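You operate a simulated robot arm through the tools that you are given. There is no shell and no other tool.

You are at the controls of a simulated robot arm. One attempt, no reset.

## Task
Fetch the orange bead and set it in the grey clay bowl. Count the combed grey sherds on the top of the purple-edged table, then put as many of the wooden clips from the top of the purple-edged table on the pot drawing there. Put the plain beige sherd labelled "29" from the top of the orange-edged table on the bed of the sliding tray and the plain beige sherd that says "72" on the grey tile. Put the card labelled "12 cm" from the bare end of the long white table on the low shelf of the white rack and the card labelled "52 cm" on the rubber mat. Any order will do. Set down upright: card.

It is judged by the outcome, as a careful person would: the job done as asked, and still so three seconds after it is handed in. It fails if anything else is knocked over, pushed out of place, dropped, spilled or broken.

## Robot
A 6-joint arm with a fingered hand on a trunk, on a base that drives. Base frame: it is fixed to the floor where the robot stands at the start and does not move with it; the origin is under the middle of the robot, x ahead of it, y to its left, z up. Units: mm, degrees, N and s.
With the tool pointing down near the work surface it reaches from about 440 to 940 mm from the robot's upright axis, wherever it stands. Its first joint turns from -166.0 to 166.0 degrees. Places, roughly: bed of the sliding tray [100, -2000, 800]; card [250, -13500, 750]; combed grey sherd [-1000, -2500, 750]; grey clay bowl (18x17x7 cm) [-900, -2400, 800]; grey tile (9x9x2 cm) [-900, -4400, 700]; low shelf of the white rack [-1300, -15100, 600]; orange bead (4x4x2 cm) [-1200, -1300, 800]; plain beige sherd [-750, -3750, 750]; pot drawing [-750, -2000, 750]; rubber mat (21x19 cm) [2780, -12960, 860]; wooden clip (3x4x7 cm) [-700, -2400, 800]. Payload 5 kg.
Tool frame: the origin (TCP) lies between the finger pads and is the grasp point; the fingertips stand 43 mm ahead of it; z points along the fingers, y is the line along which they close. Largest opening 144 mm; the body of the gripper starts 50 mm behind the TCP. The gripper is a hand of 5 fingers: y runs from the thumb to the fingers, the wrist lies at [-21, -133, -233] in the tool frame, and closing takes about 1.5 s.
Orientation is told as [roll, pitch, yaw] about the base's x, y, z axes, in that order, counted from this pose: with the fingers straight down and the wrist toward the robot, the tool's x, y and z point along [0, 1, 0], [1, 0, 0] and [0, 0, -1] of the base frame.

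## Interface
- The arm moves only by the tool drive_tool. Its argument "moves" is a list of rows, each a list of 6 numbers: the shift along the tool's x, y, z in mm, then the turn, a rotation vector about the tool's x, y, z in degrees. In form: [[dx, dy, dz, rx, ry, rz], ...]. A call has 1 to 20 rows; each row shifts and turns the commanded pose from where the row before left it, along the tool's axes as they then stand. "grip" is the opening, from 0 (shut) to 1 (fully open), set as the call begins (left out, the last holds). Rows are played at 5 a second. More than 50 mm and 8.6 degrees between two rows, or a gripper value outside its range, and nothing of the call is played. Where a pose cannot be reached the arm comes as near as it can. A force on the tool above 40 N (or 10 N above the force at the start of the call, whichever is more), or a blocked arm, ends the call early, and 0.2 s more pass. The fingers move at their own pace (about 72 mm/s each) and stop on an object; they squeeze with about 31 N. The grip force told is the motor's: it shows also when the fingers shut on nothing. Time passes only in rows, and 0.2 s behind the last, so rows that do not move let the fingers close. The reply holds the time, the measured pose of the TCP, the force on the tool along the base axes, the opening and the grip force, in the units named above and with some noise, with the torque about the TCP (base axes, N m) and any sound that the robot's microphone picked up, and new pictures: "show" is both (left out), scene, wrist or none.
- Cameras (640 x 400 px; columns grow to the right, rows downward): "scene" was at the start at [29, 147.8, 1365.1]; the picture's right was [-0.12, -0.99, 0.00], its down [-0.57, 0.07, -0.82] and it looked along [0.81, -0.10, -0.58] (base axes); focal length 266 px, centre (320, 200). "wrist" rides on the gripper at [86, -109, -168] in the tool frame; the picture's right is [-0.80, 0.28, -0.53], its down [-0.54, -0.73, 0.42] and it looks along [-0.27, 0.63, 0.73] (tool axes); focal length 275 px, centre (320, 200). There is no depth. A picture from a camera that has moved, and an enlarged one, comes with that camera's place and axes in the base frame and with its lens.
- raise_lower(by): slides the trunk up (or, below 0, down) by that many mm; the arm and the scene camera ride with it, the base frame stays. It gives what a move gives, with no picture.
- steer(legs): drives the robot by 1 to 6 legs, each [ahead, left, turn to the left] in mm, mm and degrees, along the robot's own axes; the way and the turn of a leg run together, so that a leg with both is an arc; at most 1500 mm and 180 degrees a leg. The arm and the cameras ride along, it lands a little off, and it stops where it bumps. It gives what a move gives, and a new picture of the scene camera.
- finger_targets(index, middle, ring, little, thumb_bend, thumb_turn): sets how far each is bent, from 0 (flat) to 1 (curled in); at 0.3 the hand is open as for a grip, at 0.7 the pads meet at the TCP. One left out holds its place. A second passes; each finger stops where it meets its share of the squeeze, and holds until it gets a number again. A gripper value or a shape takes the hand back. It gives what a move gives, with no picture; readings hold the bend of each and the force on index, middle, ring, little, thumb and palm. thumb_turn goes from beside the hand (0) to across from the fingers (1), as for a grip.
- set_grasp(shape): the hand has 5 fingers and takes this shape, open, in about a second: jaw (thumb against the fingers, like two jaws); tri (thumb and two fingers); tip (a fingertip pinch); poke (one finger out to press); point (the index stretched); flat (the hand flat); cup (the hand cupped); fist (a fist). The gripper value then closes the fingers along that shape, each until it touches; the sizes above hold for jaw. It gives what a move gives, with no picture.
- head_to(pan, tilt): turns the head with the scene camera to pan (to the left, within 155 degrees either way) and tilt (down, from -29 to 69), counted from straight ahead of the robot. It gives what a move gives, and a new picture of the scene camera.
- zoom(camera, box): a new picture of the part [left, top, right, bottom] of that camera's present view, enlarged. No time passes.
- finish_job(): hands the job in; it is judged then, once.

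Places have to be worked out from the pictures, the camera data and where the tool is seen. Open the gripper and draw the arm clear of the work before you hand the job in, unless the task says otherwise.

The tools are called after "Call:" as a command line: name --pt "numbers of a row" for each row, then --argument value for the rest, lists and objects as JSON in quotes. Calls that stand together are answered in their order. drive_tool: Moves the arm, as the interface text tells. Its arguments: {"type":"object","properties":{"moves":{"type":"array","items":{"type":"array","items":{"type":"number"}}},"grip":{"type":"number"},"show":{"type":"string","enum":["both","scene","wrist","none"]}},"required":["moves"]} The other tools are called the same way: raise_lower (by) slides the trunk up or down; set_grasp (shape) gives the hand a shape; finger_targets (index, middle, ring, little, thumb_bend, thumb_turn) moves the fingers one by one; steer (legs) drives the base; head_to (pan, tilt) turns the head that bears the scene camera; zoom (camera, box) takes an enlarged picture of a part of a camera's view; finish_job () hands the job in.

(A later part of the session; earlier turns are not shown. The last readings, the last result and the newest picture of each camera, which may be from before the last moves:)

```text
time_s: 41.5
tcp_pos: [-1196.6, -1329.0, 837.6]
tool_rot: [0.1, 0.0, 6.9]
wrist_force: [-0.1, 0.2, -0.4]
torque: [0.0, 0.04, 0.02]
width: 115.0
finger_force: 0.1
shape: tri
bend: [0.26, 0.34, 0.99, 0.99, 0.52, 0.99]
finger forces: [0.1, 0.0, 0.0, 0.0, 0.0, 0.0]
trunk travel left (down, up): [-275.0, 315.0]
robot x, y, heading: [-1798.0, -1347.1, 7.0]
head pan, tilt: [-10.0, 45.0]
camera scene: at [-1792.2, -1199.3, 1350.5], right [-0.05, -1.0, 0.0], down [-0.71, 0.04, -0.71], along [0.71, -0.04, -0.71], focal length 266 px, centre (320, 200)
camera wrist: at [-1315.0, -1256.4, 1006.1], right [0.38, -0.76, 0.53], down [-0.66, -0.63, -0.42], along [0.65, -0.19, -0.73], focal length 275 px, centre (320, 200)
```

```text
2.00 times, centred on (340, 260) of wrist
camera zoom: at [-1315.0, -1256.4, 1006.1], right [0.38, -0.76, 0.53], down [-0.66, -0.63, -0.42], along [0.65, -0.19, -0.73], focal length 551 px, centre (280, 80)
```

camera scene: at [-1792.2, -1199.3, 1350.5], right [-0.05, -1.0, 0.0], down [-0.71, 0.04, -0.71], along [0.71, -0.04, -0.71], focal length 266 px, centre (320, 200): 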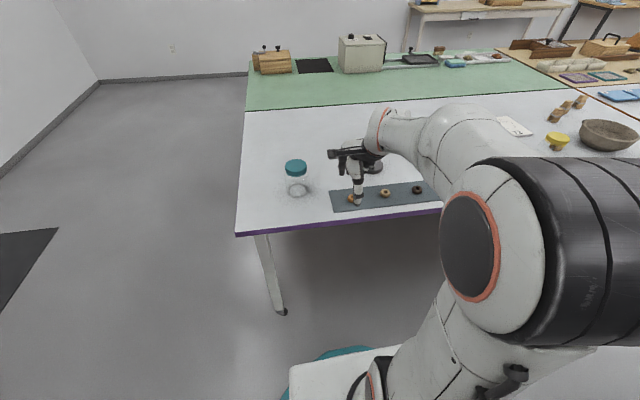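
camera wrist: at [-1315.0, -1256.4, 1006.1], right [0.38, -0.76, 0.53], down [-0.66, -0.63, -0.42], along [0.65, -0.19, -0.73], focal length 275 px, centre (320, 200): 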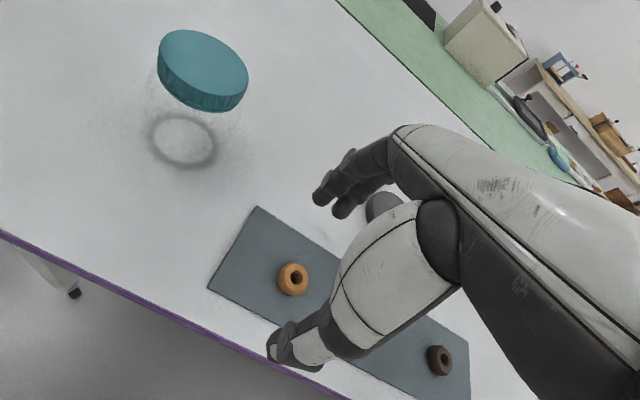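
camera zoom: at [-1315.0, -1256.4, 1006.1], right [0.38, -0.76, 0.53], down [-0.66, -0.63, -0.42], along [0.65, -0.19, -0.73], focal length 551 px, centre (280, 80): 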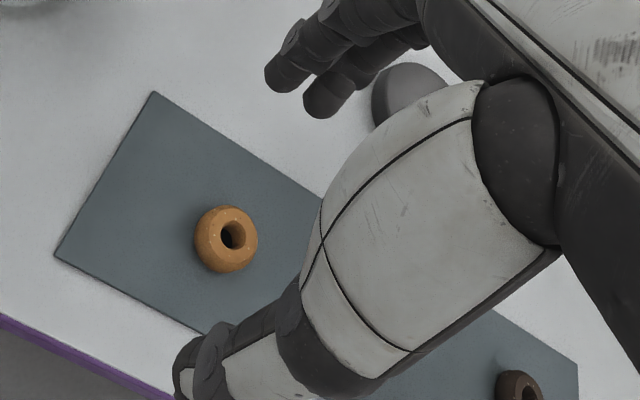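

Now I see the index tip sits at tool x≈+16 and the thumb at +2.5, so the tri grasp is centred near x=+3.5, while the bead lies at x≈-4, y≈-6.6. I shift so the bead is centred and go down again.

Call:
drive_tool --pt "-8 -6 0 0 0 0" --pt "0 0 15 0 0 0" --pt "0 0 12 0 0 0" --pt "0 0 9 0 0 0" --pt "0 0 0 0 0 0" --show "both"

Call:
zoom --camera "scene" --box '[310, 140, 422, 210]'

Call:
zoom --camera "wrist" --box '[240, 160, 440, 360]'

```text
time_s: 42.7
tcp_pos: [-1201.8, -1336.2, 802.6]
tool_rot: [0.0, 0.0, 6.9]
wrist_force: [0.3, 0.3, -0.4]
torque: [0.03, 0.0, 0.02]
width: 115.3
finger_force: 0.0
shape: tri
bend: [0.26, 0.34, 0.99, 0.99, 0.52, 0.99]
finger forces: [0.1, 0.0, 0.0, 0.0, 0.0, 0.0]
trunk travel left (down, up): [-275.0, 315.0]
robot x, y, heading: [-1794.5, -1346.2, 7.0]
head pan, tilt: [-10.0, 45.0]
camera scene: at [-1792.3, -1199.3, 1350.5], right [-0.05, -1.0, 0.0], down [-0.71, 0.04, -0.71], along [0.71, -0.04, -0.71], focal length 266 px, centre (320, 200)
camera wrist: at [-1319.5, -1264.6, 970.9], right [0.38, -0.76, 0.53], down [-0.66, -0.63, -0.42], along [0.65, -0.19, -0.73], focal length 275 px, centre (320, 200)
```

scene: 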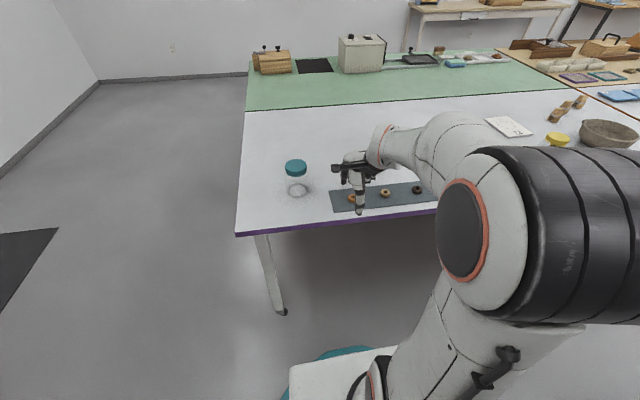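
wrist: 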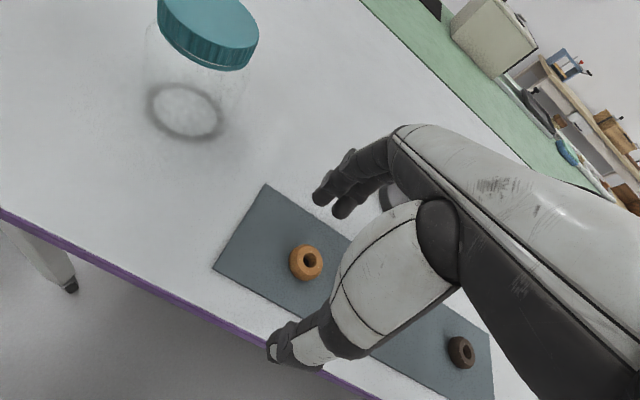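

```text
5.71 times, centred on (366, 175) of scene
camera zoom: at [-1792.3, -1199.3, 1350.5], right [-0.05, -1.0, 0.0], down [-0.71, 0.04, -0.71], along [0.71, -0.04, -0.71], focal length 1518 px, centre (57, 343)
```

zoom: 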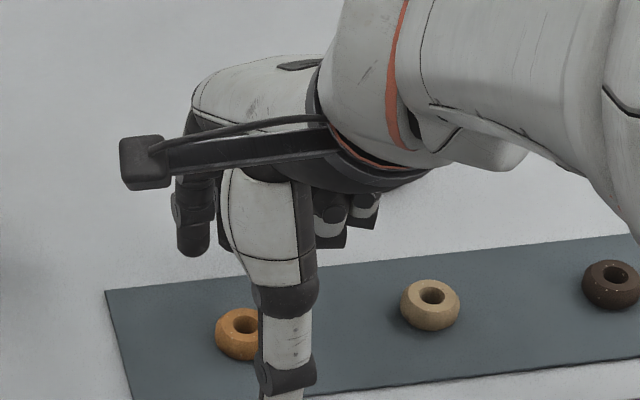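

```text
2.00 times, centred on (340, 260) of wrist
camera zoom: at [-1319.5, -1264.6, 970.9], right [0.38, -0.76, 0.53], down [-0.66, -0.63, -0.42], along [0.65, -0.19, -0.73], focal length 551 px, centre (280, 80)
```

zoom: 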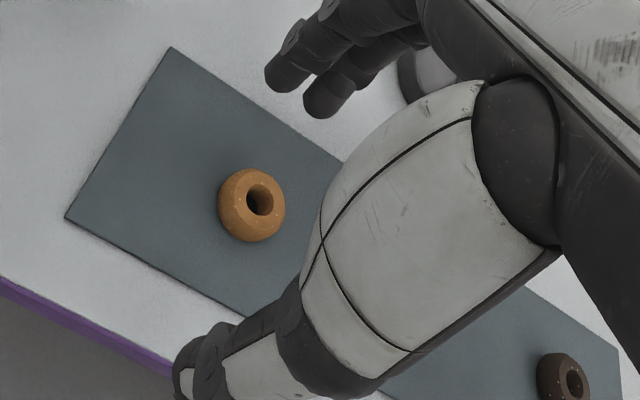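

The bead is now at tool x≈+2, y≈0, centred. I go down a few millimetres more and close.

Call:
drive_tool --pt "0 0 4 0 0 0" --pt "0 0 0 0 0 0" --show "none"

Call:
drive_tool --pt "0 0 0 0 0 0" --pt "0 0 0 0 0 0" --pt "0 0 0 0 0 0" --pt "0 0 0 0 0 0" --pt "0 0 0 0 0 0" --pt "0 0 0 0 0 0" --pt "0 0 0 0 0 0" --pt "0 0 0 0 0 0" --grip 0 --show "none"

Call:
zoom --camera "scene" --box '[335, 165, 385, 215]'

Call:
zoom --camera "wrist" --box '[270, 220, 370, 320]'

```text
time_s: 43.3
tcp_pos: [-1202.4, -1338.0, 798.8]
tool_rot: [0.0, 0.0, 6.9]
wrist_force: [-0.6, -0.7, -0.1]
torque: [-0.04, -0.04, -0.01]
width: 115.3
finger_force: 0.1
shape: tri
bend: [0.26, 0.34, 0.99, 0.99, 0.52, 0.99]
finger forces: [0.0, 0.0, 0.1, 0.0, 0.1, 0.0]
trunk travel left (down, up): [-275.0, 315.0]
robot x, y, heading: [-1800.4, -1346.1, 6.7]
head pan, tilt: [-10.0, 45.0]
```

```text
time_s: 45.1
tcp_pos: [-1202.6, -1336.8, 800.0]
tool_rot: [0.0, -0.1, 6.8]
wrist_force: [2.3, 0.3, 5.4]
torque: [0.02, -0.15, -0.03]
width: 10.4
finger_force: 31.3
shape: tri
bend: [0.71, 0.64, 1.0, 1.0, 0.74, 1.0]
finger forces: [13.0, 13.8, 0.0, 0.0, 26.5, 0.1]
trunk travel left (down, up): [-275.0, 315.0]
robot x, y, heading: [-1798.3, -1348.5, 6.9]
head pan, tilt: [-10.0, 45.0]
```

```text
8.00 times, centred on (360, 190) of scene
camera zoom: at [-1792.6, -1199.2, 1350.6], right [-0.05, -1.0, 0.0], down [-0.71, 0.04, -0.71], along [0.71, -0.04, -0.71], focal length 2126 px, centre (0, 280)
```

zoom: 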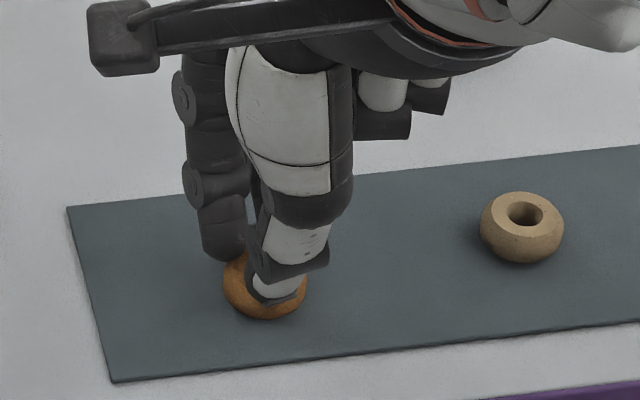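

```text
4.00 times, centred on (320, 270) of wrist
camera zoom: at [-1319.4, -1264.8, 967.2], right [0.38, -0.76, 0.53], down [-0.65, -0.63, -0.42], along [0.66, -0.19, -0.73], focal length 1101 px, centre (320, -80)
```

zoom: 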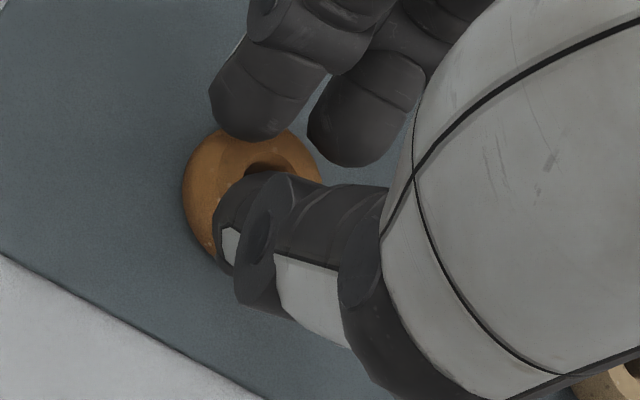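

All three digits now press the bead's rim (13, 14 and 26 N). I lift it straight up and check that it comes along.

Call:
drive_tool --pt "0 0 -5 0 0 0" --pt "0 0 -10 0 0 0" --pt "0 0 -15 0 0 0" --pt "0 0 -20 0 0 0" --pt "0 0 0 0 0 0" --show "both"

Call:
zoom --camera "scene" --box '[335, 165, 385, 215]'

Call:
zoom --camera "wrist" --box '[270, 220, 370, 320]'

```text
time_s: 46.3
tcp_pos: [-1202.1, -1338.7, 847.9]
tool_rot: [0.0, 0.0, 7.0]
wrist_force: [-0.3, 0.4, 0.5]
torque: [0.01, 0.02, 0.01]
width: 10.3
finger_force: 31.0
shape: tri
bend: [0.71, 0.64, 1.0, 1.0, 0.74, 1.0]
finger forces: [11.6, 13.5, 0.1, 0.1, 26.8, 0.0]
trunk travel left (down, up): [-275.0, 315.0]
robot x, y, heading: [-1794.6, -1346.1, 7.2]
head pan, tilt: [-10.0, 45.0]
camera scene: at [-1792.4, -1199.3, 1350.5], right [-0.05, -1.0, 0.0], down [-0.71, 0.04, -0.71], along [0.71, -0.04, -0.71], focal length 266 px, centre (320, 200)
camera wrist: at [-1319.6, -1265.3, 1016.4], right [0.38, -0.76, 0.53], down [-0.66, -0.63, -0.42], along [0.65, -0.19, -0.73], focal length 275 px, centre (320, 200)
```

scene: 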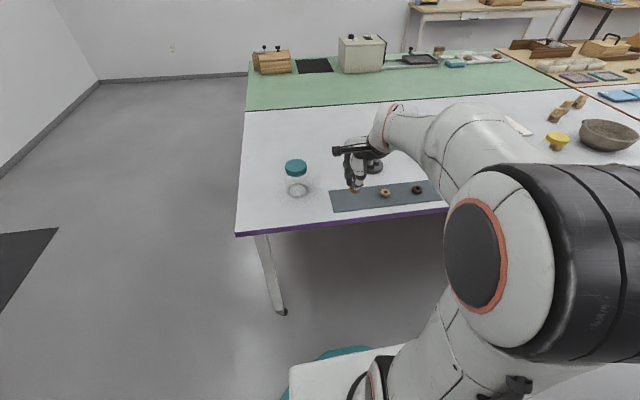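
wrist: 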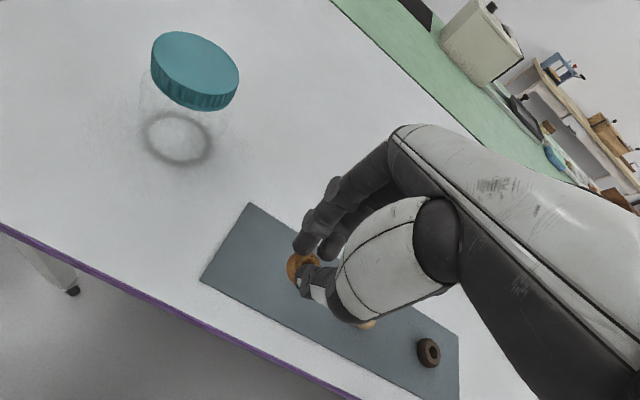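

```text
8.00 times, centred on (360, 190) of scene
camera zoom: at [-1792.4, -1199.3, 1350.5], right [-0.05, -1.0, 0.0], down [-0.71, 0.04, -0.71], along [0.71, -0.04, -0.71], focal length 2126 px, centre (0, 280)
```

zoom: 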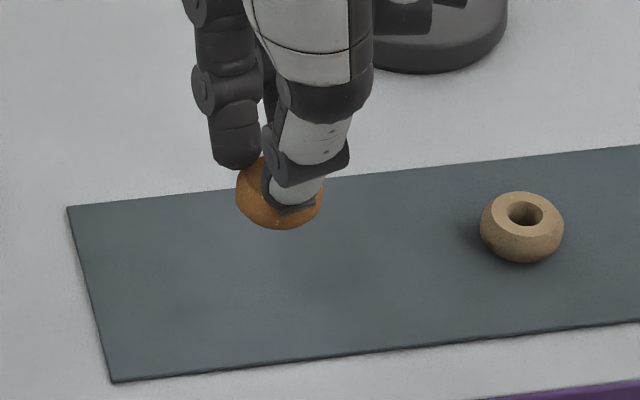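

```text
4.00 times, centred on (320, 270) of wrist
camera zoom: at [-1319.6, -1265.3, 1016.4], right [0.38, -0.76, 0.53], down [-0.66, -0.63, -0.42], along [0.65, -0.19, -0.73], focal length 1101 px, centre (320, -80)
```

zoom: 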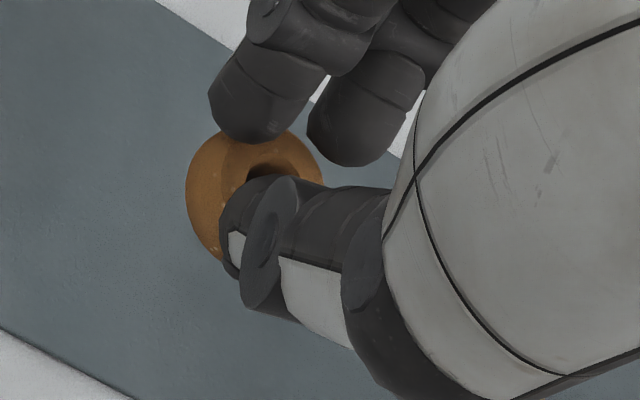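

The bead is lifted and held firmly. I raise the tool well above everything on the table, then slide the robot along the edge toward the bowl.

Call:
drive_tool --pt "0 0 -40 0 0 0" --pt "0 0 -40 0 0 0" --pt "0 0 -40 0 0 0" --pt "0 0 -30 0 0 0" --pt "0 0 0 0 0 0" --show "none"

Call:
steer --legs '[[0, -980, 0]]'

Call:
head_to --pan -30 --tilt 40

Call:
zoom --camera "wrist" --box '[0, 0, 640, 400]'

```text
time_s: 47.5
tcp_pos: [-1202.9, -1338.5, 997.2]
tool_rot: [0.0, 0.0, 6.9]
wrist_force: [0.4, 0.0, 0.2]
torque: [-0.01, 0.0, -0.02]
width: 10.3
finger_force: 31.2
shape: tri
bend: [0.71, 0.64, 1.0, 1.0, 0.74, 1.0]
finger forces: [11.6, 13.7, 0.1, 0.1, 26.5, 0.0]
trunk travel left (down, up): [-275.0, 315.0]
robot x, y, heading: [-1796.0, -1346.1, 6.8]
head pan, tilt: [-10.0, 45.0]
```

```text
time_s: 52.6
tcp_pos: [-1083.6, -2301.0, 996.7]
tool_rot: [0.0, 0.0, 7.2]
wrist_force: [-0.9, -1.0, -0.5]
torque: [0.0, -0.01, -0.02]
width: 10.4
finger_force: 31.4
shape: tri
bend: [0.71, 0.64, 1.0, 1.0, 0.74, 1.0]
finger forces: [11.6, 13.7, 0.1, 0.0, 26.5, 0.0]
trunk travel left (down, up): [-275.0, 315.0]
robot x, y, heading: [-1673.1, -2312.2, 7.1]
head pan, tilt: [-10.0, 45.0]
camera scene: at [-1673.3, -2166.0, 1350.5], right [-0.05, -1.0, 0.0], down [-0.71, 0.03, -0.71], along [0.71, -0.03, -0.71], focal length 266 px, centre (320, 200)
```

scene: 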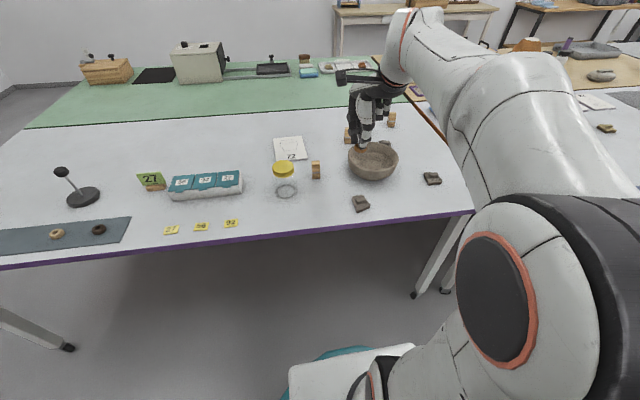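

```text
time_s: 53.4
tcp_pos: [-1083.8, -2301.8, 997.0]
tool_rot: [0.0, 0.0, 7.1]
wrist_force: [0.0, 0.8, -0.3]
torque: [0.02, -0.02, 0.02]
width: 10.7
finger_force: 30.8
shape: tri
bend: [0.71, 0.64, 1.0, 1.0, 0.74, 1.0]
finger forces: [11.6, 13.7, 0.1, 0.0, 26.5, 0.0]
trunk travel left (down, up): [-275.0, 315.0]
robot x, y, heading: [-1673.7, -2312.6, 6.9]
head pan, tilt: [-30.0, 40.0]
camera scene: at [-1676.1, -2194.9, 1357.8], right [-0.39, -0.92, 0.0], down [-0.59, 0.25, -0.77], along [0.71, -0.3, -0.64], focal length 266 px, centre (320, 200)
```

scene: 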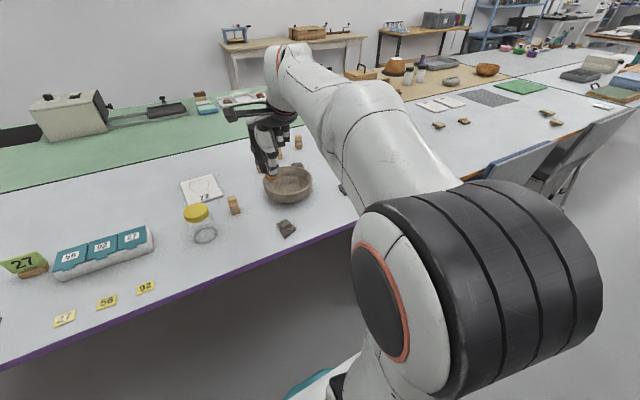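

```text
1.00 times, centred on (320, 200) of wrist (not enlarged: the box is as wide or as high as the picture)
camera zoom: at [-1200.6, -2230.1, 1165.3], right [0.38, -0.75, 0.53], down [-0.65, -0.63, -0.42], along [0.66, -0.19, -0.73], focal length 275 px, centre (320, 200)
```

zoom: 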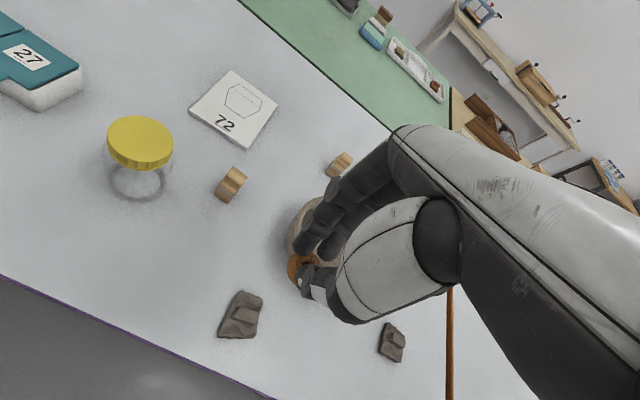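

The bowl centre reckons at about [-935, -2385]; the bead is still held. I move over the bowl at height and look.

Call:
drive_tool --pt "-26 35 0 0 0 0" --pt "-26 35 0 0 0 0" --pt "-26 34 0 0 0 0" --pt "-25 34 0 0 0 0" --pt "0 0 35 0 0 0" --pt "0 0 35 0 0 0" --pt "0 0 0 0 0 0" --show "both"

Call:
head_to --pan -14 --tilt 40

Call:
zoom --camera "scene" --box '[240, 80, 400, 200]'

```text
time_s: 55.0
tcp_pos: [-933.5, -2386.3, 927.0]
tool_rot: [0.0, 0.0, 7.2]
wrist_force: [0.8, -0.3, 0.3]
torque: [0.02, -0.01, 0.0]
width: 9.9
finger_force: 30.8
shape: tri
bend: [0.71, 0.64, 1.0, 1.0, 0.74, 1.0]
finger forces: [11.9, 14.0, 0.0, 0.0, 26.2, 0.0]
trunk travel left (down, up): [-275.0, 315.0]
robot x, y, heading: [-1676.6, -2310.4, 7.3]
head pan, tilt: [-30.0, 40.0]
camera scene: at [-1675.9, -2195.0, 1357.8], right [-0.39, -0.92, 0.0], down [-0.59, 0.25, -0.77], along [0.71, -0.3, -0.64], focal length 266 px, centre (320, 200)
camera wrist: at [-1050.6, -2315.1, 1095.3], right [0.38, -0.75, 0.53], down [-0.65, -0.63, -0.42], along [0.66, -0.19, -0.73], focal length 275 px, centre (320, 200)
```

scene: 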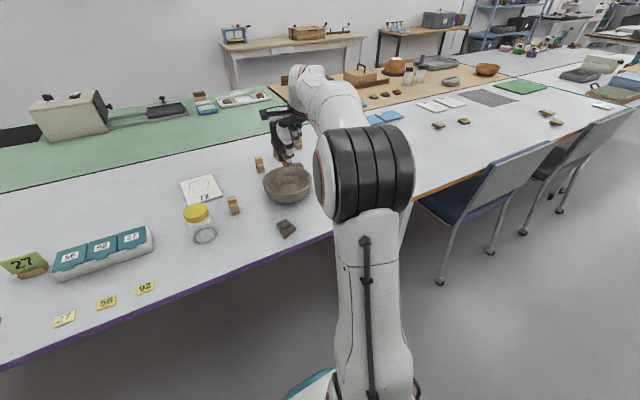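
wrist: 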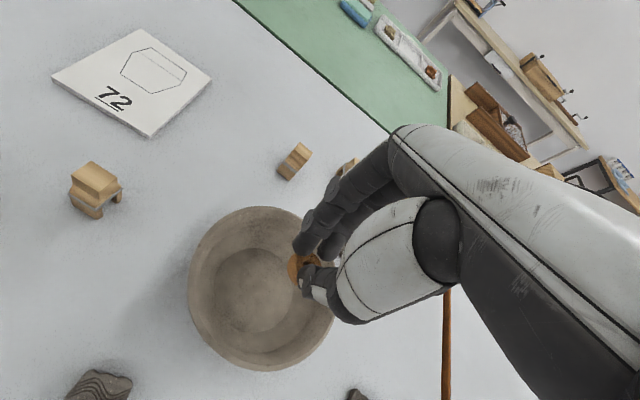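

```text
time_s: 55.8
tcp_pos: [-932.5, -2386.7, 927.3]
tool_rot: [0.0, 0.0, 7.2]
wrist_force: [-0.5, -0.3, -0.6]
torque: [-0.04, 0.01, -0.01]
width: 10.1
finger_force: 30.8
shape: tri
bend: [0.71, 0.64, 1.0, 1.0, 0.74, 1.0]
finger forces: [11.8, 13.9, 0.0, 0.0, 26.2, 0.0]
trunk travel left (down, up): [-275.0, 315.0]
robot x, y, heading: [-1677.3, -2310.3, 7.2]
head pan, tilt: [-14.0, 40.0]
camera scene: at [-1670.1, -2172.2, 1357.8], right [-0.12, -0.99, 0.0], down [-0.64, 0.08, -0.77], along [0.76, -0.09, -0.64], focal length 266 px, centre (320, 200)
```

scene: 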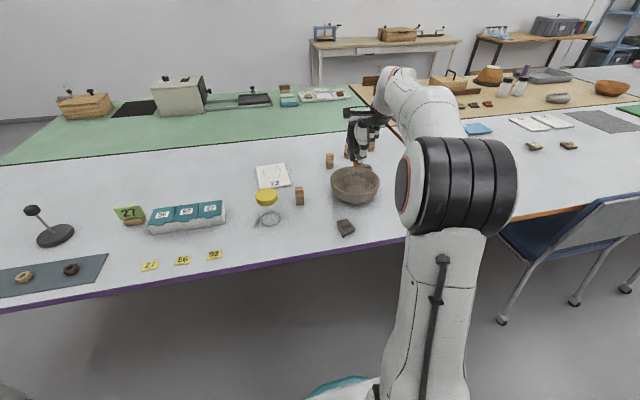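

```text
3.33 times, centred on (320, 140) of scene
camera zoom: at [-1670.1, -2172.2, 1357.8], right [-0.12, -0.99, 0.0], down [-0.64, 0.08, -0.77], along [0.76, -0.09, -0.64], focal length 886 px, centre (320, 400)
```

zoom: 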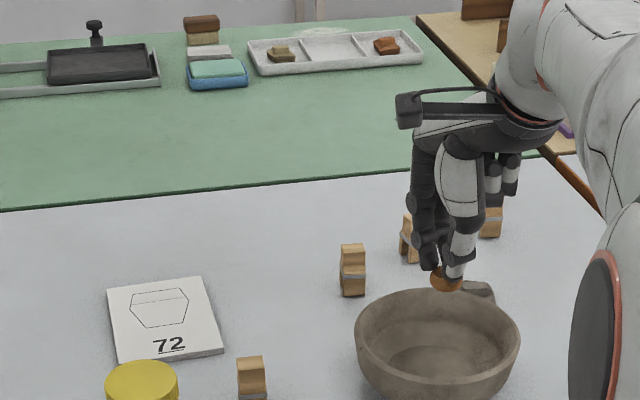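

The wrist and scene views put the bowl centre near [-943, -2382], so I shift back about 9 mm and lower partway into the bowl.

Call:
drive_tool --pt "3 -9 0 0 0 0" --pt "0 0 30 0 0 0" --pt "0 0 30 0 0 0" --pt "0 0 20 0 0 0" --pt "0 0 0 0 0 0" --show "wrist"

Call:
zoom --camera "scene" --box '[290, 110, 410, 210]'

```text
time_s: 57.0
tcp_pos: [-941.2, -2384.1, 845.9]
tool_rot: [0.0, 0.0, 7.3]
wrist_force: [0.5, -0.1, -0.7]
torque: [0.01, 0.03, -0.01]
width: 10.3
finger_force: 31.0
shape: tri
bend: [0.71, 0.64, 1.0, 1.0, 0.74, 1.0]
finger forces: [12.0, 14.1, 0.0, 0.0, 26.1, 0.1]
trunk travel left (down, up): [-275.0, 315.0]
robot x, y, heading: [-1681.6, -2312.3, 7.1]
head pan, tilt: [-14.0, 40.0]
camera wrist: at [-1060.1, -2312.6, 1014.1], right [0.38, -0.75, 0.53], down [-0.65, -0.63, -0.42], along [0.66, -0.19, -0.73], focal length 275 px, centre (320, 200)
```

wrist: 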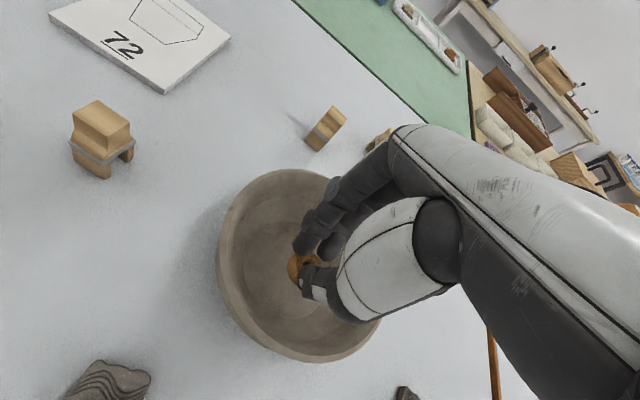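

```text
4.00 times, centred on (350, 160) of scene
camera zoom: at [-1670.0, -2172.2, 1357.8], right [-0.12, -0.99, 0.0], down [-0.64, 0.08, -0.77], along [0.76, -0.09, -0.64], focal length 1063 px, centre (200, 360)
```

zoom: 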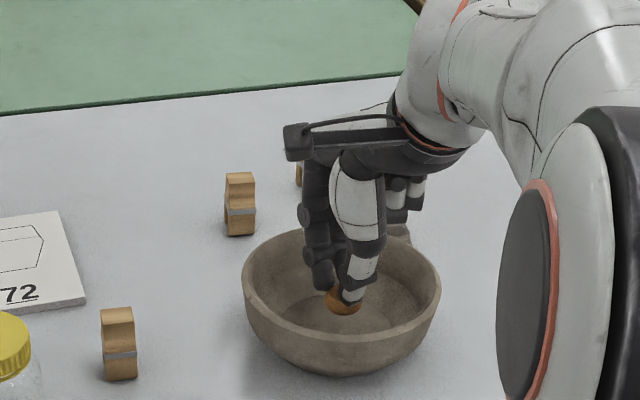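

The bead is inside the rim now. I lower a bit further in small steps, watching force and the curled fingers' clearance to the far rim.

Call:
drive_tool --pt "0 0 6 0 0 0" --pt "0 0 6 0 0 0" --pt "0 0 0 0 0 0" --show "none"

Call:
zoom --camera "scene" --box '[320, 130, 400, 200]'

```text
time_s: 57.8
tcp_pos: [-942.5, -2384.7, 834.6]
tool_rot: [0.0, 0.0, 7.2]
wrist_force: [-0.9, 0.9, 0.0]
torque: [-0.03, 0.01, 0.02]
width: 9.9
finger_force: 31.1
shape: tri
bend: [0.71, 0.64, 1.0, 1.0, 0.74, 1.0]
finger forces: [12.0, 14.1, 0.0, 0.0, 26.0, 0.1]
trunk travel left (down, up): [-275.0, 315.0]
robot x, y, heading: [-1677.3, -2310.1, 7.1]
head pan, tilt: [-14.0, 40.0]
```

```text
5.71 times, centred on (360, 165) of scene
camera zoom: at [-1670.0, -2172.2, 1357.8], right [-0.12, -0.99, 0.0], down [-0.64, 0.08, -0.77], along [0.76, -0.09, -0.64], focal length 1518 px, centre (91, 400)
```

zoom: 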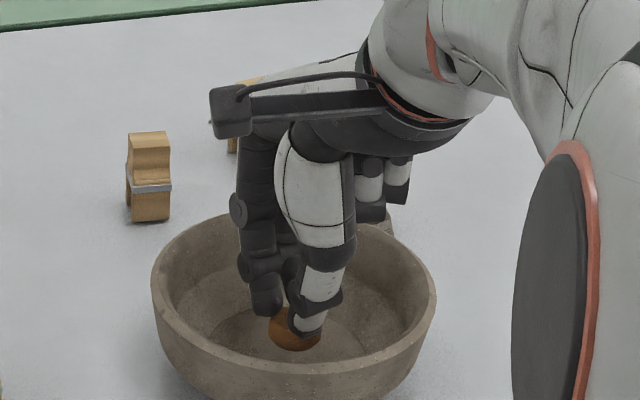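

The curled fingers turn out to be about 40 mm above the TCP level, well above the rim. I lower further until the bead nearly meets the bowl's floor.

Call:
drive_tool --pt "0 0 6 0 0 0" --pt "0 0 6 0 0 0" --pt "0 0 0 0 0 0" --show "none"

Call:
drive_tool --pt "0 0 5 0 0 0" --pt "0 0 0 0 0 0" --show "wrist"

Call:
zoom --camera "scene" --box '[320, 130, 400, 200]'

```text
time_s: 58.6
tcp_pos: [-941.5, -2384.8, 823.1]
tool_rot: [0.1, 0.1, 7.2]
wrist_force: [-1.1, 0.0, 0.0]
torque: [0.01, 0.0, -0.02]
width: 10.1
finger_force: 31.4
shape: tri
bend: [0.71, 0.64, 1.0, 1.0, 0.74, 1.0]
finger forces: [12.1, 14.0, 0.0, 0.0, 26.0, 0.0]
trunk travel left (down, up): [-275.0, 315.0]
robot x, y, heading: [-1676.7, -2315.5, 7.1]
head pan, tilt: [-14.0, 40.0]
```

```text
time_s: 59.2
tcp_pos: [-943.1, -2386.5, 818.2]
tool_rot: [0.0, -0.1, 7.2]
wrist_force: [0.4, -0.1, 0.0]
torque: [-0.01, -0.01, 0.01]
width: 9.9
finger_force: 30.6
shape: tri
bend: [0.71, 0.64, 1.0, 1.0, 0.74, 1.0]
finger forces: [12.0, 14.0, 0.0, 0.0, 26.0, 0.1]
trunk travel left (down, up): [-275.0, 315.0]
robot x, y, heading: [-1678.1, -2315.8, 7.2]
head pan, tilt: [-14.0, 40.0]
camera wrist: at [-1059.4, -2313.3, 986.3], right [0.38, -0.75, 0.53], down [-0.65, -0.63, -0.42], along [0.66, -0.19, -0.73], focal length 275 px, centre (320, 200)
```

wrist: 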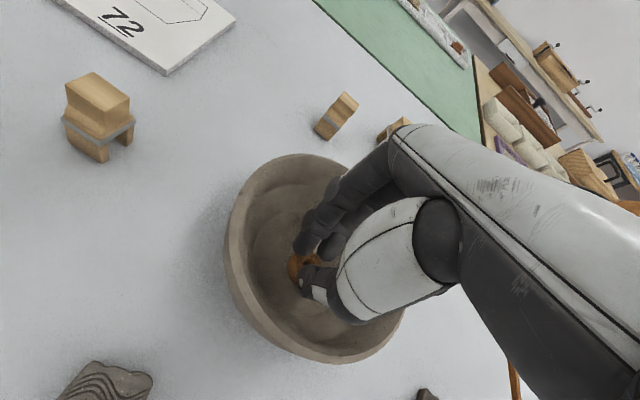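

```text
5.71 times, centred on (360, 165) of scene
camera zoom: at [-1670.0, -2172.2, 1357.8], right [-0.12, -0.99, 0.0], down [-0.64, 0.08, -0.77], along [0.76, -0.09, -0.64], focal length 1518 px, centre (91, 400)
```

zoom: 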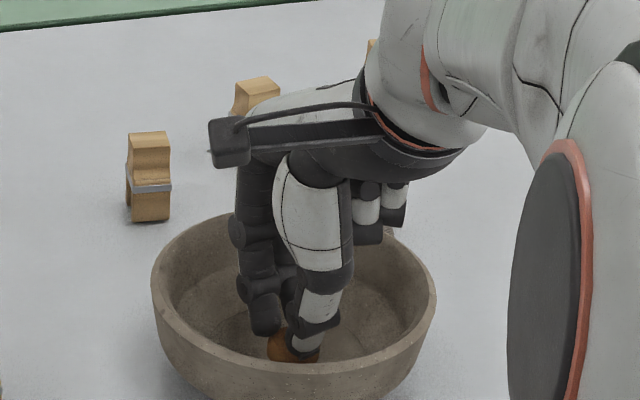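

Still no contact. I lower a few millimetres more, then open just enough to release.

Call:
drive_tool --pt "0 0 4 0 0 0" --pt "0 0 0 0 0 0" --show "none"

Call:
drive_tool --pt "0 0 3 0 0 0" --pt "0 0 0 0 0 0" --show "none"

```text
time_s: 59.8
tcp_pos: [-943.0, -2384.5, 812.5]
tool_rot: [-0.1, 0.0, 7.2]
wrist_force: [-0.4, 0.2, -0.7]
torque: [-0.01, 0.01, -0.03]
width: 10.0
finger_force: 31.4
shape: tri
bend: [0.71, 0.64, 1.0, 1.0, 0.74, 1.0]
finger forces: [12.0, 14.1, 0.0, 0.0, 25.9, 0.1]
trunk travel left (down, up): [-275.0, 315.0]
robot x, y, heading: [-1675.2, -2313.9, 7.1]
head pan, tilt: [-14.0, 40.0]
```

```text
time_s: 60.4
tcp_pos: [-941.6, -2385.1, 812.1]
tool_rot: [0.0, 0.1, 7.2]
wrist_force: [-0.1, 0.7, -0.1]
torque: [-0.01, 0.01, -0.01]
width: 9.8
finger_force: 30.9
shape: tri
bend: [0.71, 0.64, 1.0, 1.0, 0.74, 1.0]
finger forces: [12.1, 14.1, 0.0, 0.0, 25.9, 0.1]
trunk travel left (down, up): [-275.0, 315.0]
robot x, y, heading: [-1678.6, -2310.2, 7.3]
head pan, tilt: [-14.0, 40.0]
```

The bead's underside is a few millimetres above the bowl floor. I open gently and rise straight up.

Call:
drive_tool --pt "0 0 0 0 0 0" --pt "0 0 0 0 0 0" --pt "0 0 0 0 0 0" --pt "0 0 0 0 0 0" --pt "0 0 0 0 0 0" --pt "0 0 -15 0 0 0" --pt "0 0 -30 0 0 0" --pt "0 0 -40 0 0 0" --pt "0 0 -40 0 0 0" --pt "0 0 -40 0 0 0" --grip 0.5 --show "both"

Call:
zoom --camera "wrist" --box '[0, 0, 640, 400]'

```text
time_s: 62.6
tcp_pos: [-943.6, -2383.2, 975.0]
tool_rot: [0.1, 0.0, 7.2]
wrist_force: [-0.1, 0.5, -1.2]
torque: [0.01, 0.0, 0.01]
width: 71.5
finger_force: 0.1
shape: tri
bend: [0.74, 0.45, 0.99, 0.99, 0.7, 1.0]
finger forces: [0.0, 0.1, 0.0, 0.0, 0.0, 0.0]
trunk travel left (down, up): [-275.0, 315.0]
robot x, y, heading: [-1678.0, -2309.4, 6.9]
head pan, tilt: [-14.0, 40.0]
camera scene: at [-1670.0, -2172.2, 1357.8], right [-0.12, -0.99, 0.0], down [-0.64, 0.08, -0.77], along [0.76, -0.09, -0.64], focal length 266 px, centre (320, 200)
camera wrist: at [-1061.0, -2312.9, 1144.0], right [0.38, -0.75, 0.53], down [-0.65, -0.63, -0.42], along [0.65, -0.19, -0.73], focal length 275 px, centre (320, 200)
```

scene: 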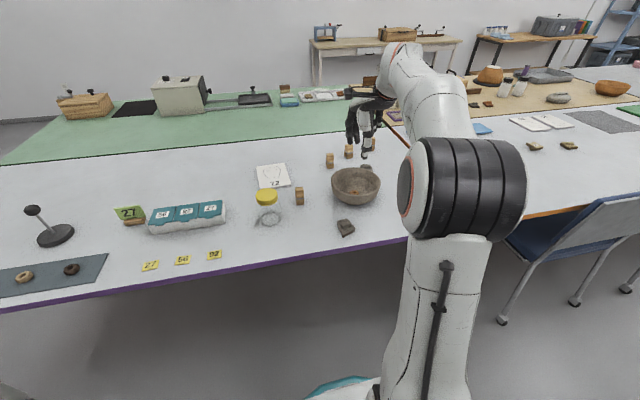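
wrist: 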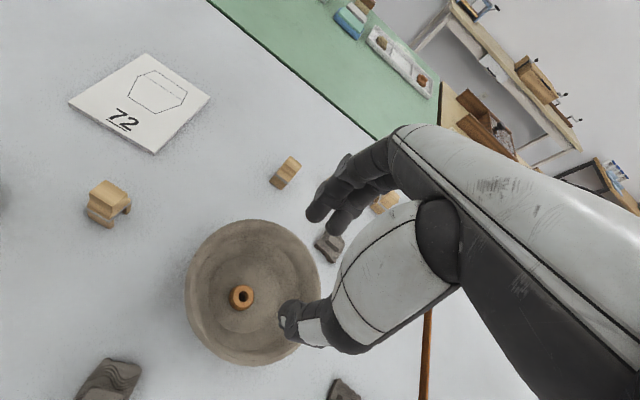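

```text
1.00 times, centred on (320, 200) of wrist (not enlarged: the box is as wide or as high as the picture)
camera zoom: at [-1061.0, -2312.9, 1144.0], right [0.38, -0.75, 0.53], down [-0.65, -0.63, -0.42], along [0.65, -0.19, -0.73], focal length 275 px, centre (320, 200)
```

zoom: 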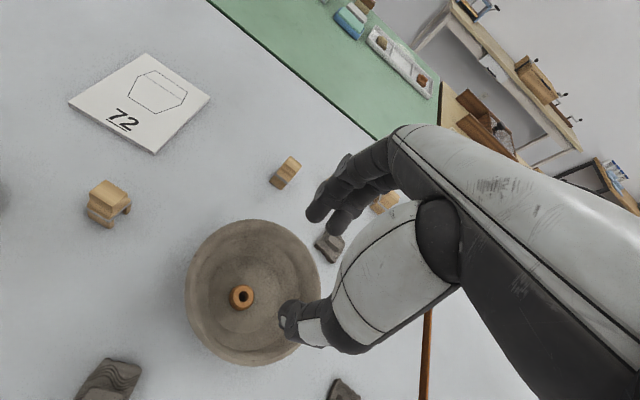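

The bead sits in the bowl. Now I check the sherds' texture and count: I zoom on each, since some may be plain or hidden behind the arm.

Call:
zoom --camera "wrist" --box '[60, 320, 180, 400]'

Call:
zoom --camera "wrist" --box '[290, 200, 410, 280]'

Call:
zoom --camera "wrist" --box '[290, 320, 410, 400]'

Call:
zoom --camera "scene" --box '[240, 120, 400, 240]'

Call:
head_to --pan 15 --tilt 35

```text
5.00 times, centred on (120, 360) of wrist
camera zoom: at [-1061.0, -2312.9, 1144.0], right [0.38, -0.75, 0.53], down [-0.65, -0.63, -0.42], along [0.65, -0.19, -0.73], focal length 1376 px, centre (1320, -600)
```

zoom: 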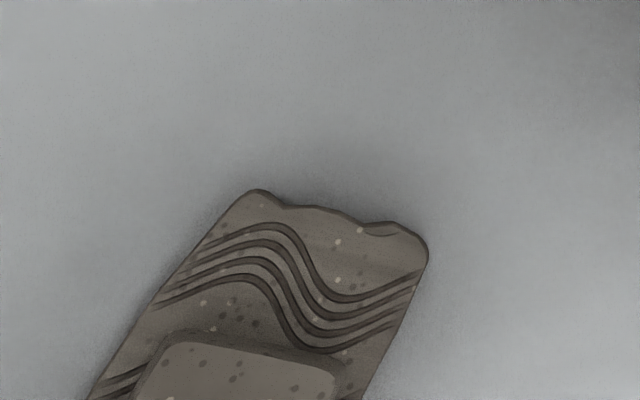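

```text
5.00 times, centred on (350, 240) of wrist
camera zoom: at [-1061.0, -2312.9, 1144.0], right [0.38, -0.75, 0.53], down [-0.65, -0.63, -0.42], along [0.65, -0.19, -0.73], focal length 1376 px, centre (170, 0)
```

zoom: 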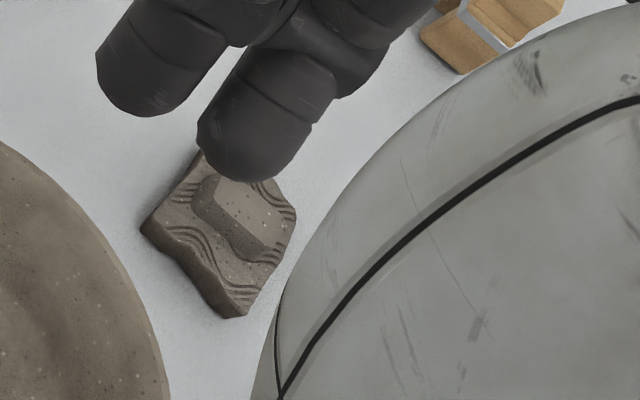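

```text
5.00 times, centred on (350, 360) of wrist
camera zoom: at [-1061.0, -2312.9, 1144.0], right [0.38, -0.75, 0.53], down [-0.65, -0.63, -0.42], along [0.65, -0.19, -0.73], focal length 1376 px, centre (170, -600)
```

zoom: 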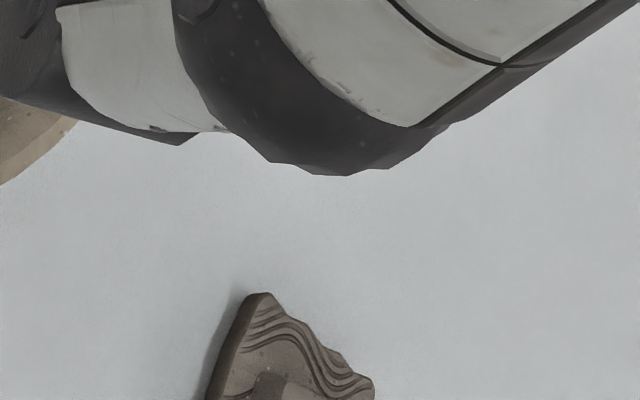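

```text
3.33 times, centred on (320, 180) of scene
camera zoom: at [-1670.0, -2172.2, 1357.8], right [-0.12, -0.99, 0.0], down [-0.64, 0.08, -0.77], along [0.76, -0.09, -0.64], focal length 886 px, centre (320, 267)
```

zoom: 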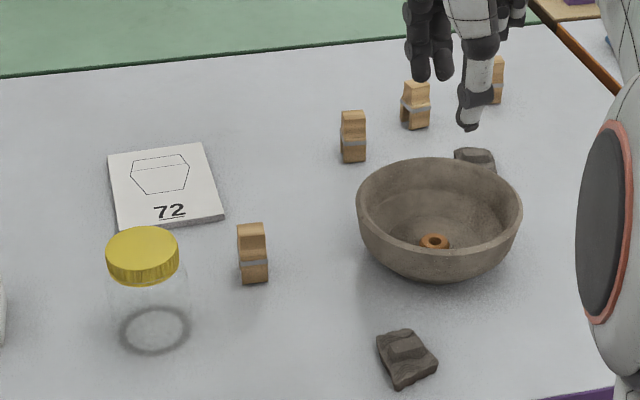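

```text
time_s: 63.5
tcp_pos: [-942.1, -2385.6, 976.2]
tool_rot: [-0.1, 0.0, 7.2]
wrist_force: [0.6, 0.1, 0.1]
torque: [0.0, 0.02, -0.01]
width: 71.6
finger_force: 0.2
shape: tri
bend: [0.74, 0.45, 0.99, 0.99, 0.7, 1.0]
finger forces: [0.0, 0.0, 0.0, 0.0, 0.0, 0.1]
trunk travel left (down, up): [-275.0, 315.0]
robot x, y, heading: [-1677.9, -2311.9, 7.2]
head pan, tilt: [15.0, 35.0]
camera scene: at [-1673.0, -2128.9, 1365.4], right [0.38, -0.93, 0.0], down [-0.53, -0.22, -0.82], along [0.76, 0.31, -0.57], focal length 266 px, centre (320, 200)
```

scene: 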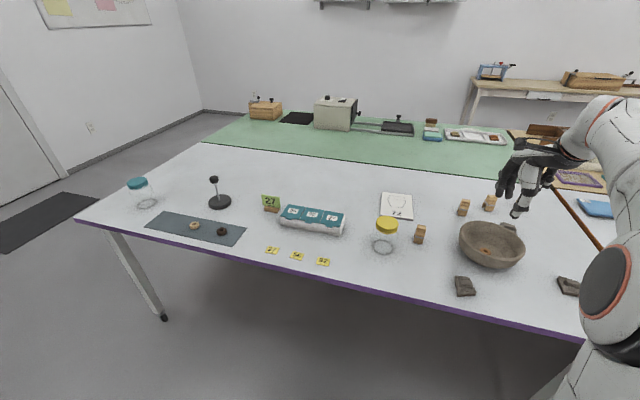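

All three sherds are combed and I see no other on this table, so the count is three: three of the four clips go on the drawing. I move ahead about 130 mm for reach, then look at the clips closely.

Call:
steer --legs '[[130, 0, 0]]'

Call:
zoom --camera "wrist" --box '[0, 0, 640, 400]'

Call:
head_to --pan -5 --tilt 45

Call:
zoom --camera "scene" --box '[220, 70, 380, 170]'

```text
time_s: 64.8
tcp_pos: [-814.4, -2367.7, 975.2]
tool_rot: [-0.1, -0.1, 7.3]
wrist_force: [-0.6, 0.4, -0.6]
torque: [-0.01, 0.03, 0.03]
width: 71.8
finger_force: 0.0
shape: tri
bend: [0.74, 0.45, 0.99, 0.99, 0.7, 1.0]
finger forces: [0.0, 0.0, 0.1, 0.1, 0.0, 0.0]
trunk travel left (down, up): [-275.0, 315.0]
robot x, y, heading: [-1546.6, -2295.3, 7.2]
head pan, tilt: [15.0, 35.0]
camera scene: at [-1543.7, -2112.3, 1365.3], right [0.38, -0.93, 0.0], down [-0.53, -0.22, -0.82], along [0.76, 0.31, -0.57], focal length 266 px, centre (320, 200)
```

scene: 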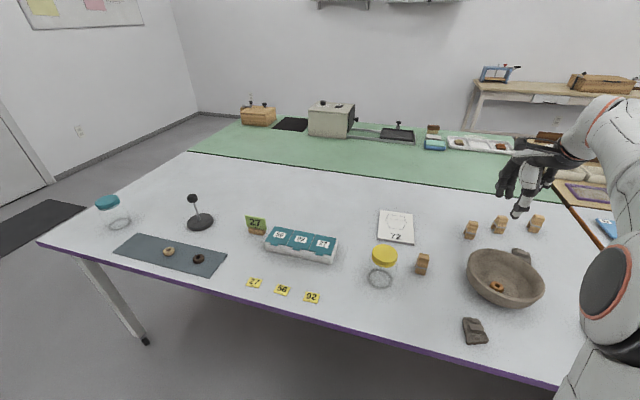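

```text
1.00 times, centred on (320, 200) of wrist (not enlarged: the box is as wide or as high as the picture)
camera zoom: at [-931.6, -2295.9, 1143.9], right [0.38, -0.75, 0.53], down [-0.65, -0.63, -0.42], along [0.66, -0.19, -0.73], focal length 275 px, centre (320, 200)
```

zoom: 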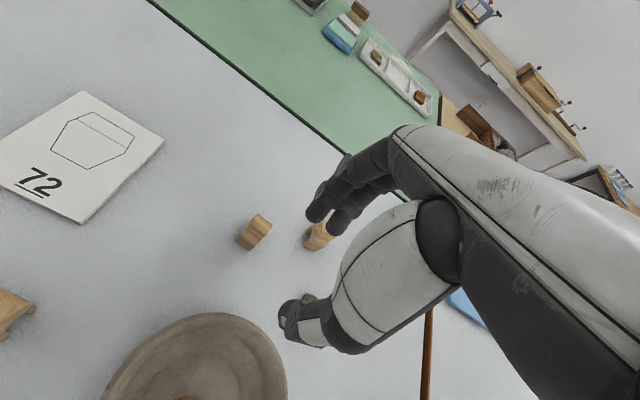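

```text
time_s: 65.7
tcp_pos: [-812.9, -2368.1, 975.3]
tool_rot: [0.0, 0.0, 7.4]
wrist_force: [0.8, -0.2, 0.0]
torque: [-0.01, -0.03, 0.02]
width: 71.6
finger_force: 0.0
shape: tri
bend: [0.74, 0.45, 0.99, 0.99, 0.7, 1.0]
finger forces: [0.0, 0.0, 0.1, 0.1, 0.0, 0.1]
trunk travel left (down, up): [-275.0, 315.0]
robot x, y, heading: [-1547.2, -2294.7, 7.4]
head pan, tilt: [-5.0, 45.0]
camera scene: at [-1543.9, -2142.4, 1350.6], right [0.04, -1.0, 0.0], down [-0.71, -0.03, -0.71], along [0.71, 0.03, -0.71], focal length 266 px, centre (320, 200)
```

scene: 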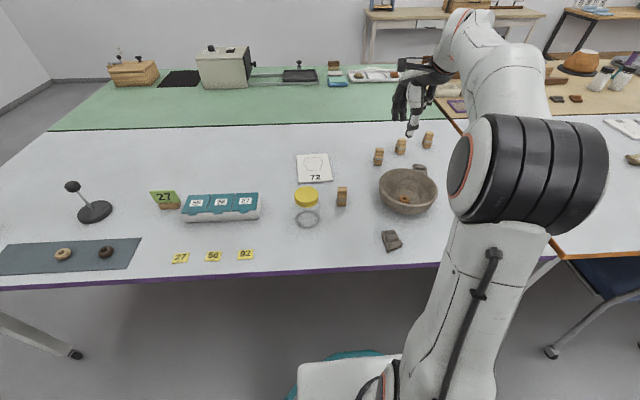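

```text
4.00 times, centred on (300, 120) of scene
camera zoom: at [-1543.9, -2142.4, 1350.6], right [0.04, -1.0, 0.0], down [-0.71, -0.03, -0.71], along [0.71, 0.03, -0.71], focal length 1063 px, centre (400, 520)
```

zoom: 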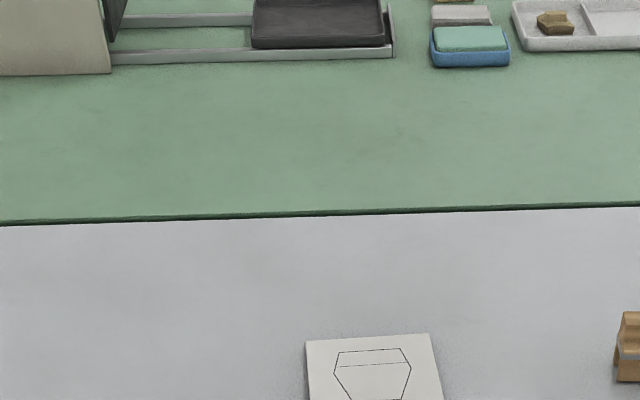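

The reach is good now. I zoom on the clips from here to get their places and orientations.

Call:
zoom --camera "scene" --box '[320, 120, 448, 210]'

Call:
zoom --camera "wrist" --box '[210, 180, 350, 280]'

Call:
zoom --camera "scene" --box '[280, 140, 360, 240]'

```text
4.44 times, centred on (384, 165) of scene
camera zoom: at [-1543.9, -2142.4, 1350.6], right [0.04, -1.0, 0.0], down [-0.71, -0.03, -0.71], along [0.71, 0.03, -0.71], focal length 1181 px, centre (36, 356)
```

zoom: 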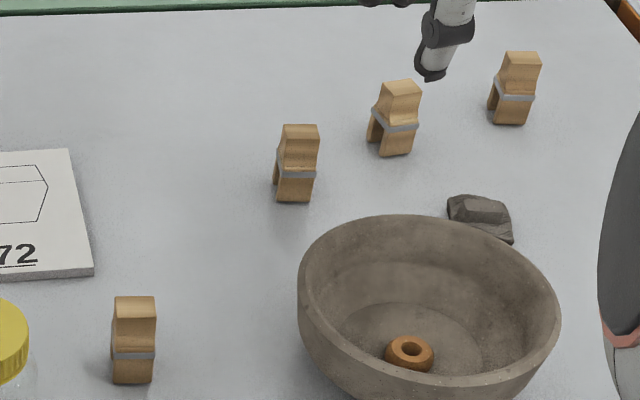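

```text
4.00 times, centred on (280, 230) of wrist
camera zoom: at [-931.6, -2295.9, 1143.9], right [0.38, -0.75, 0.53], down [-0.65, -0.63, -0.42], along [0.66, -0.19, -0.73], focal length 1101 px, centre (480, 80)
```

zoom: 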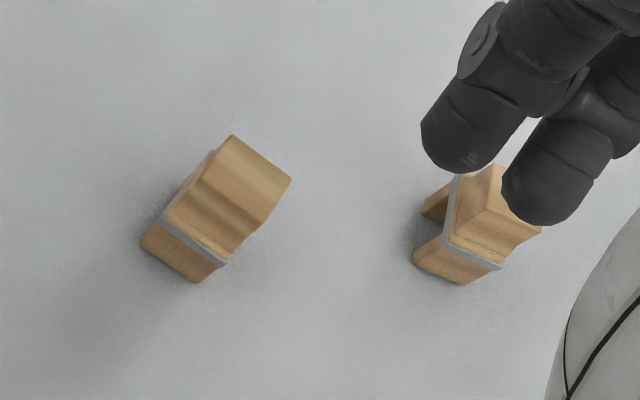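

```text
4.00 times, centred on (320, 190) of scene
camera zoom: at [-1543.9, -2142.4, 1350.6], right [0.04, -1.0, 0.0], down [-0.71, -0.03, -0.71], along [0.71, 0.03, -0.71], focal length 1063 px, centre (320, 240)
```

zoom: 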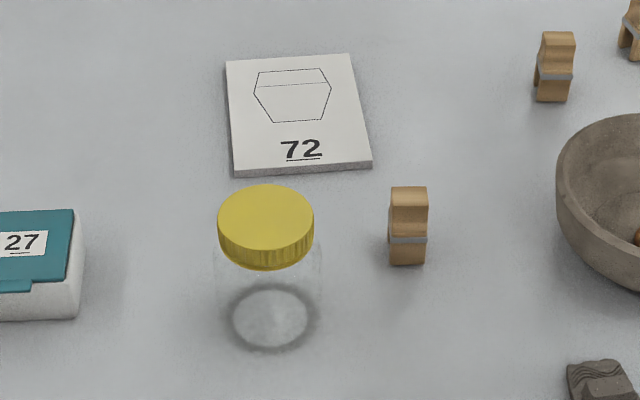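

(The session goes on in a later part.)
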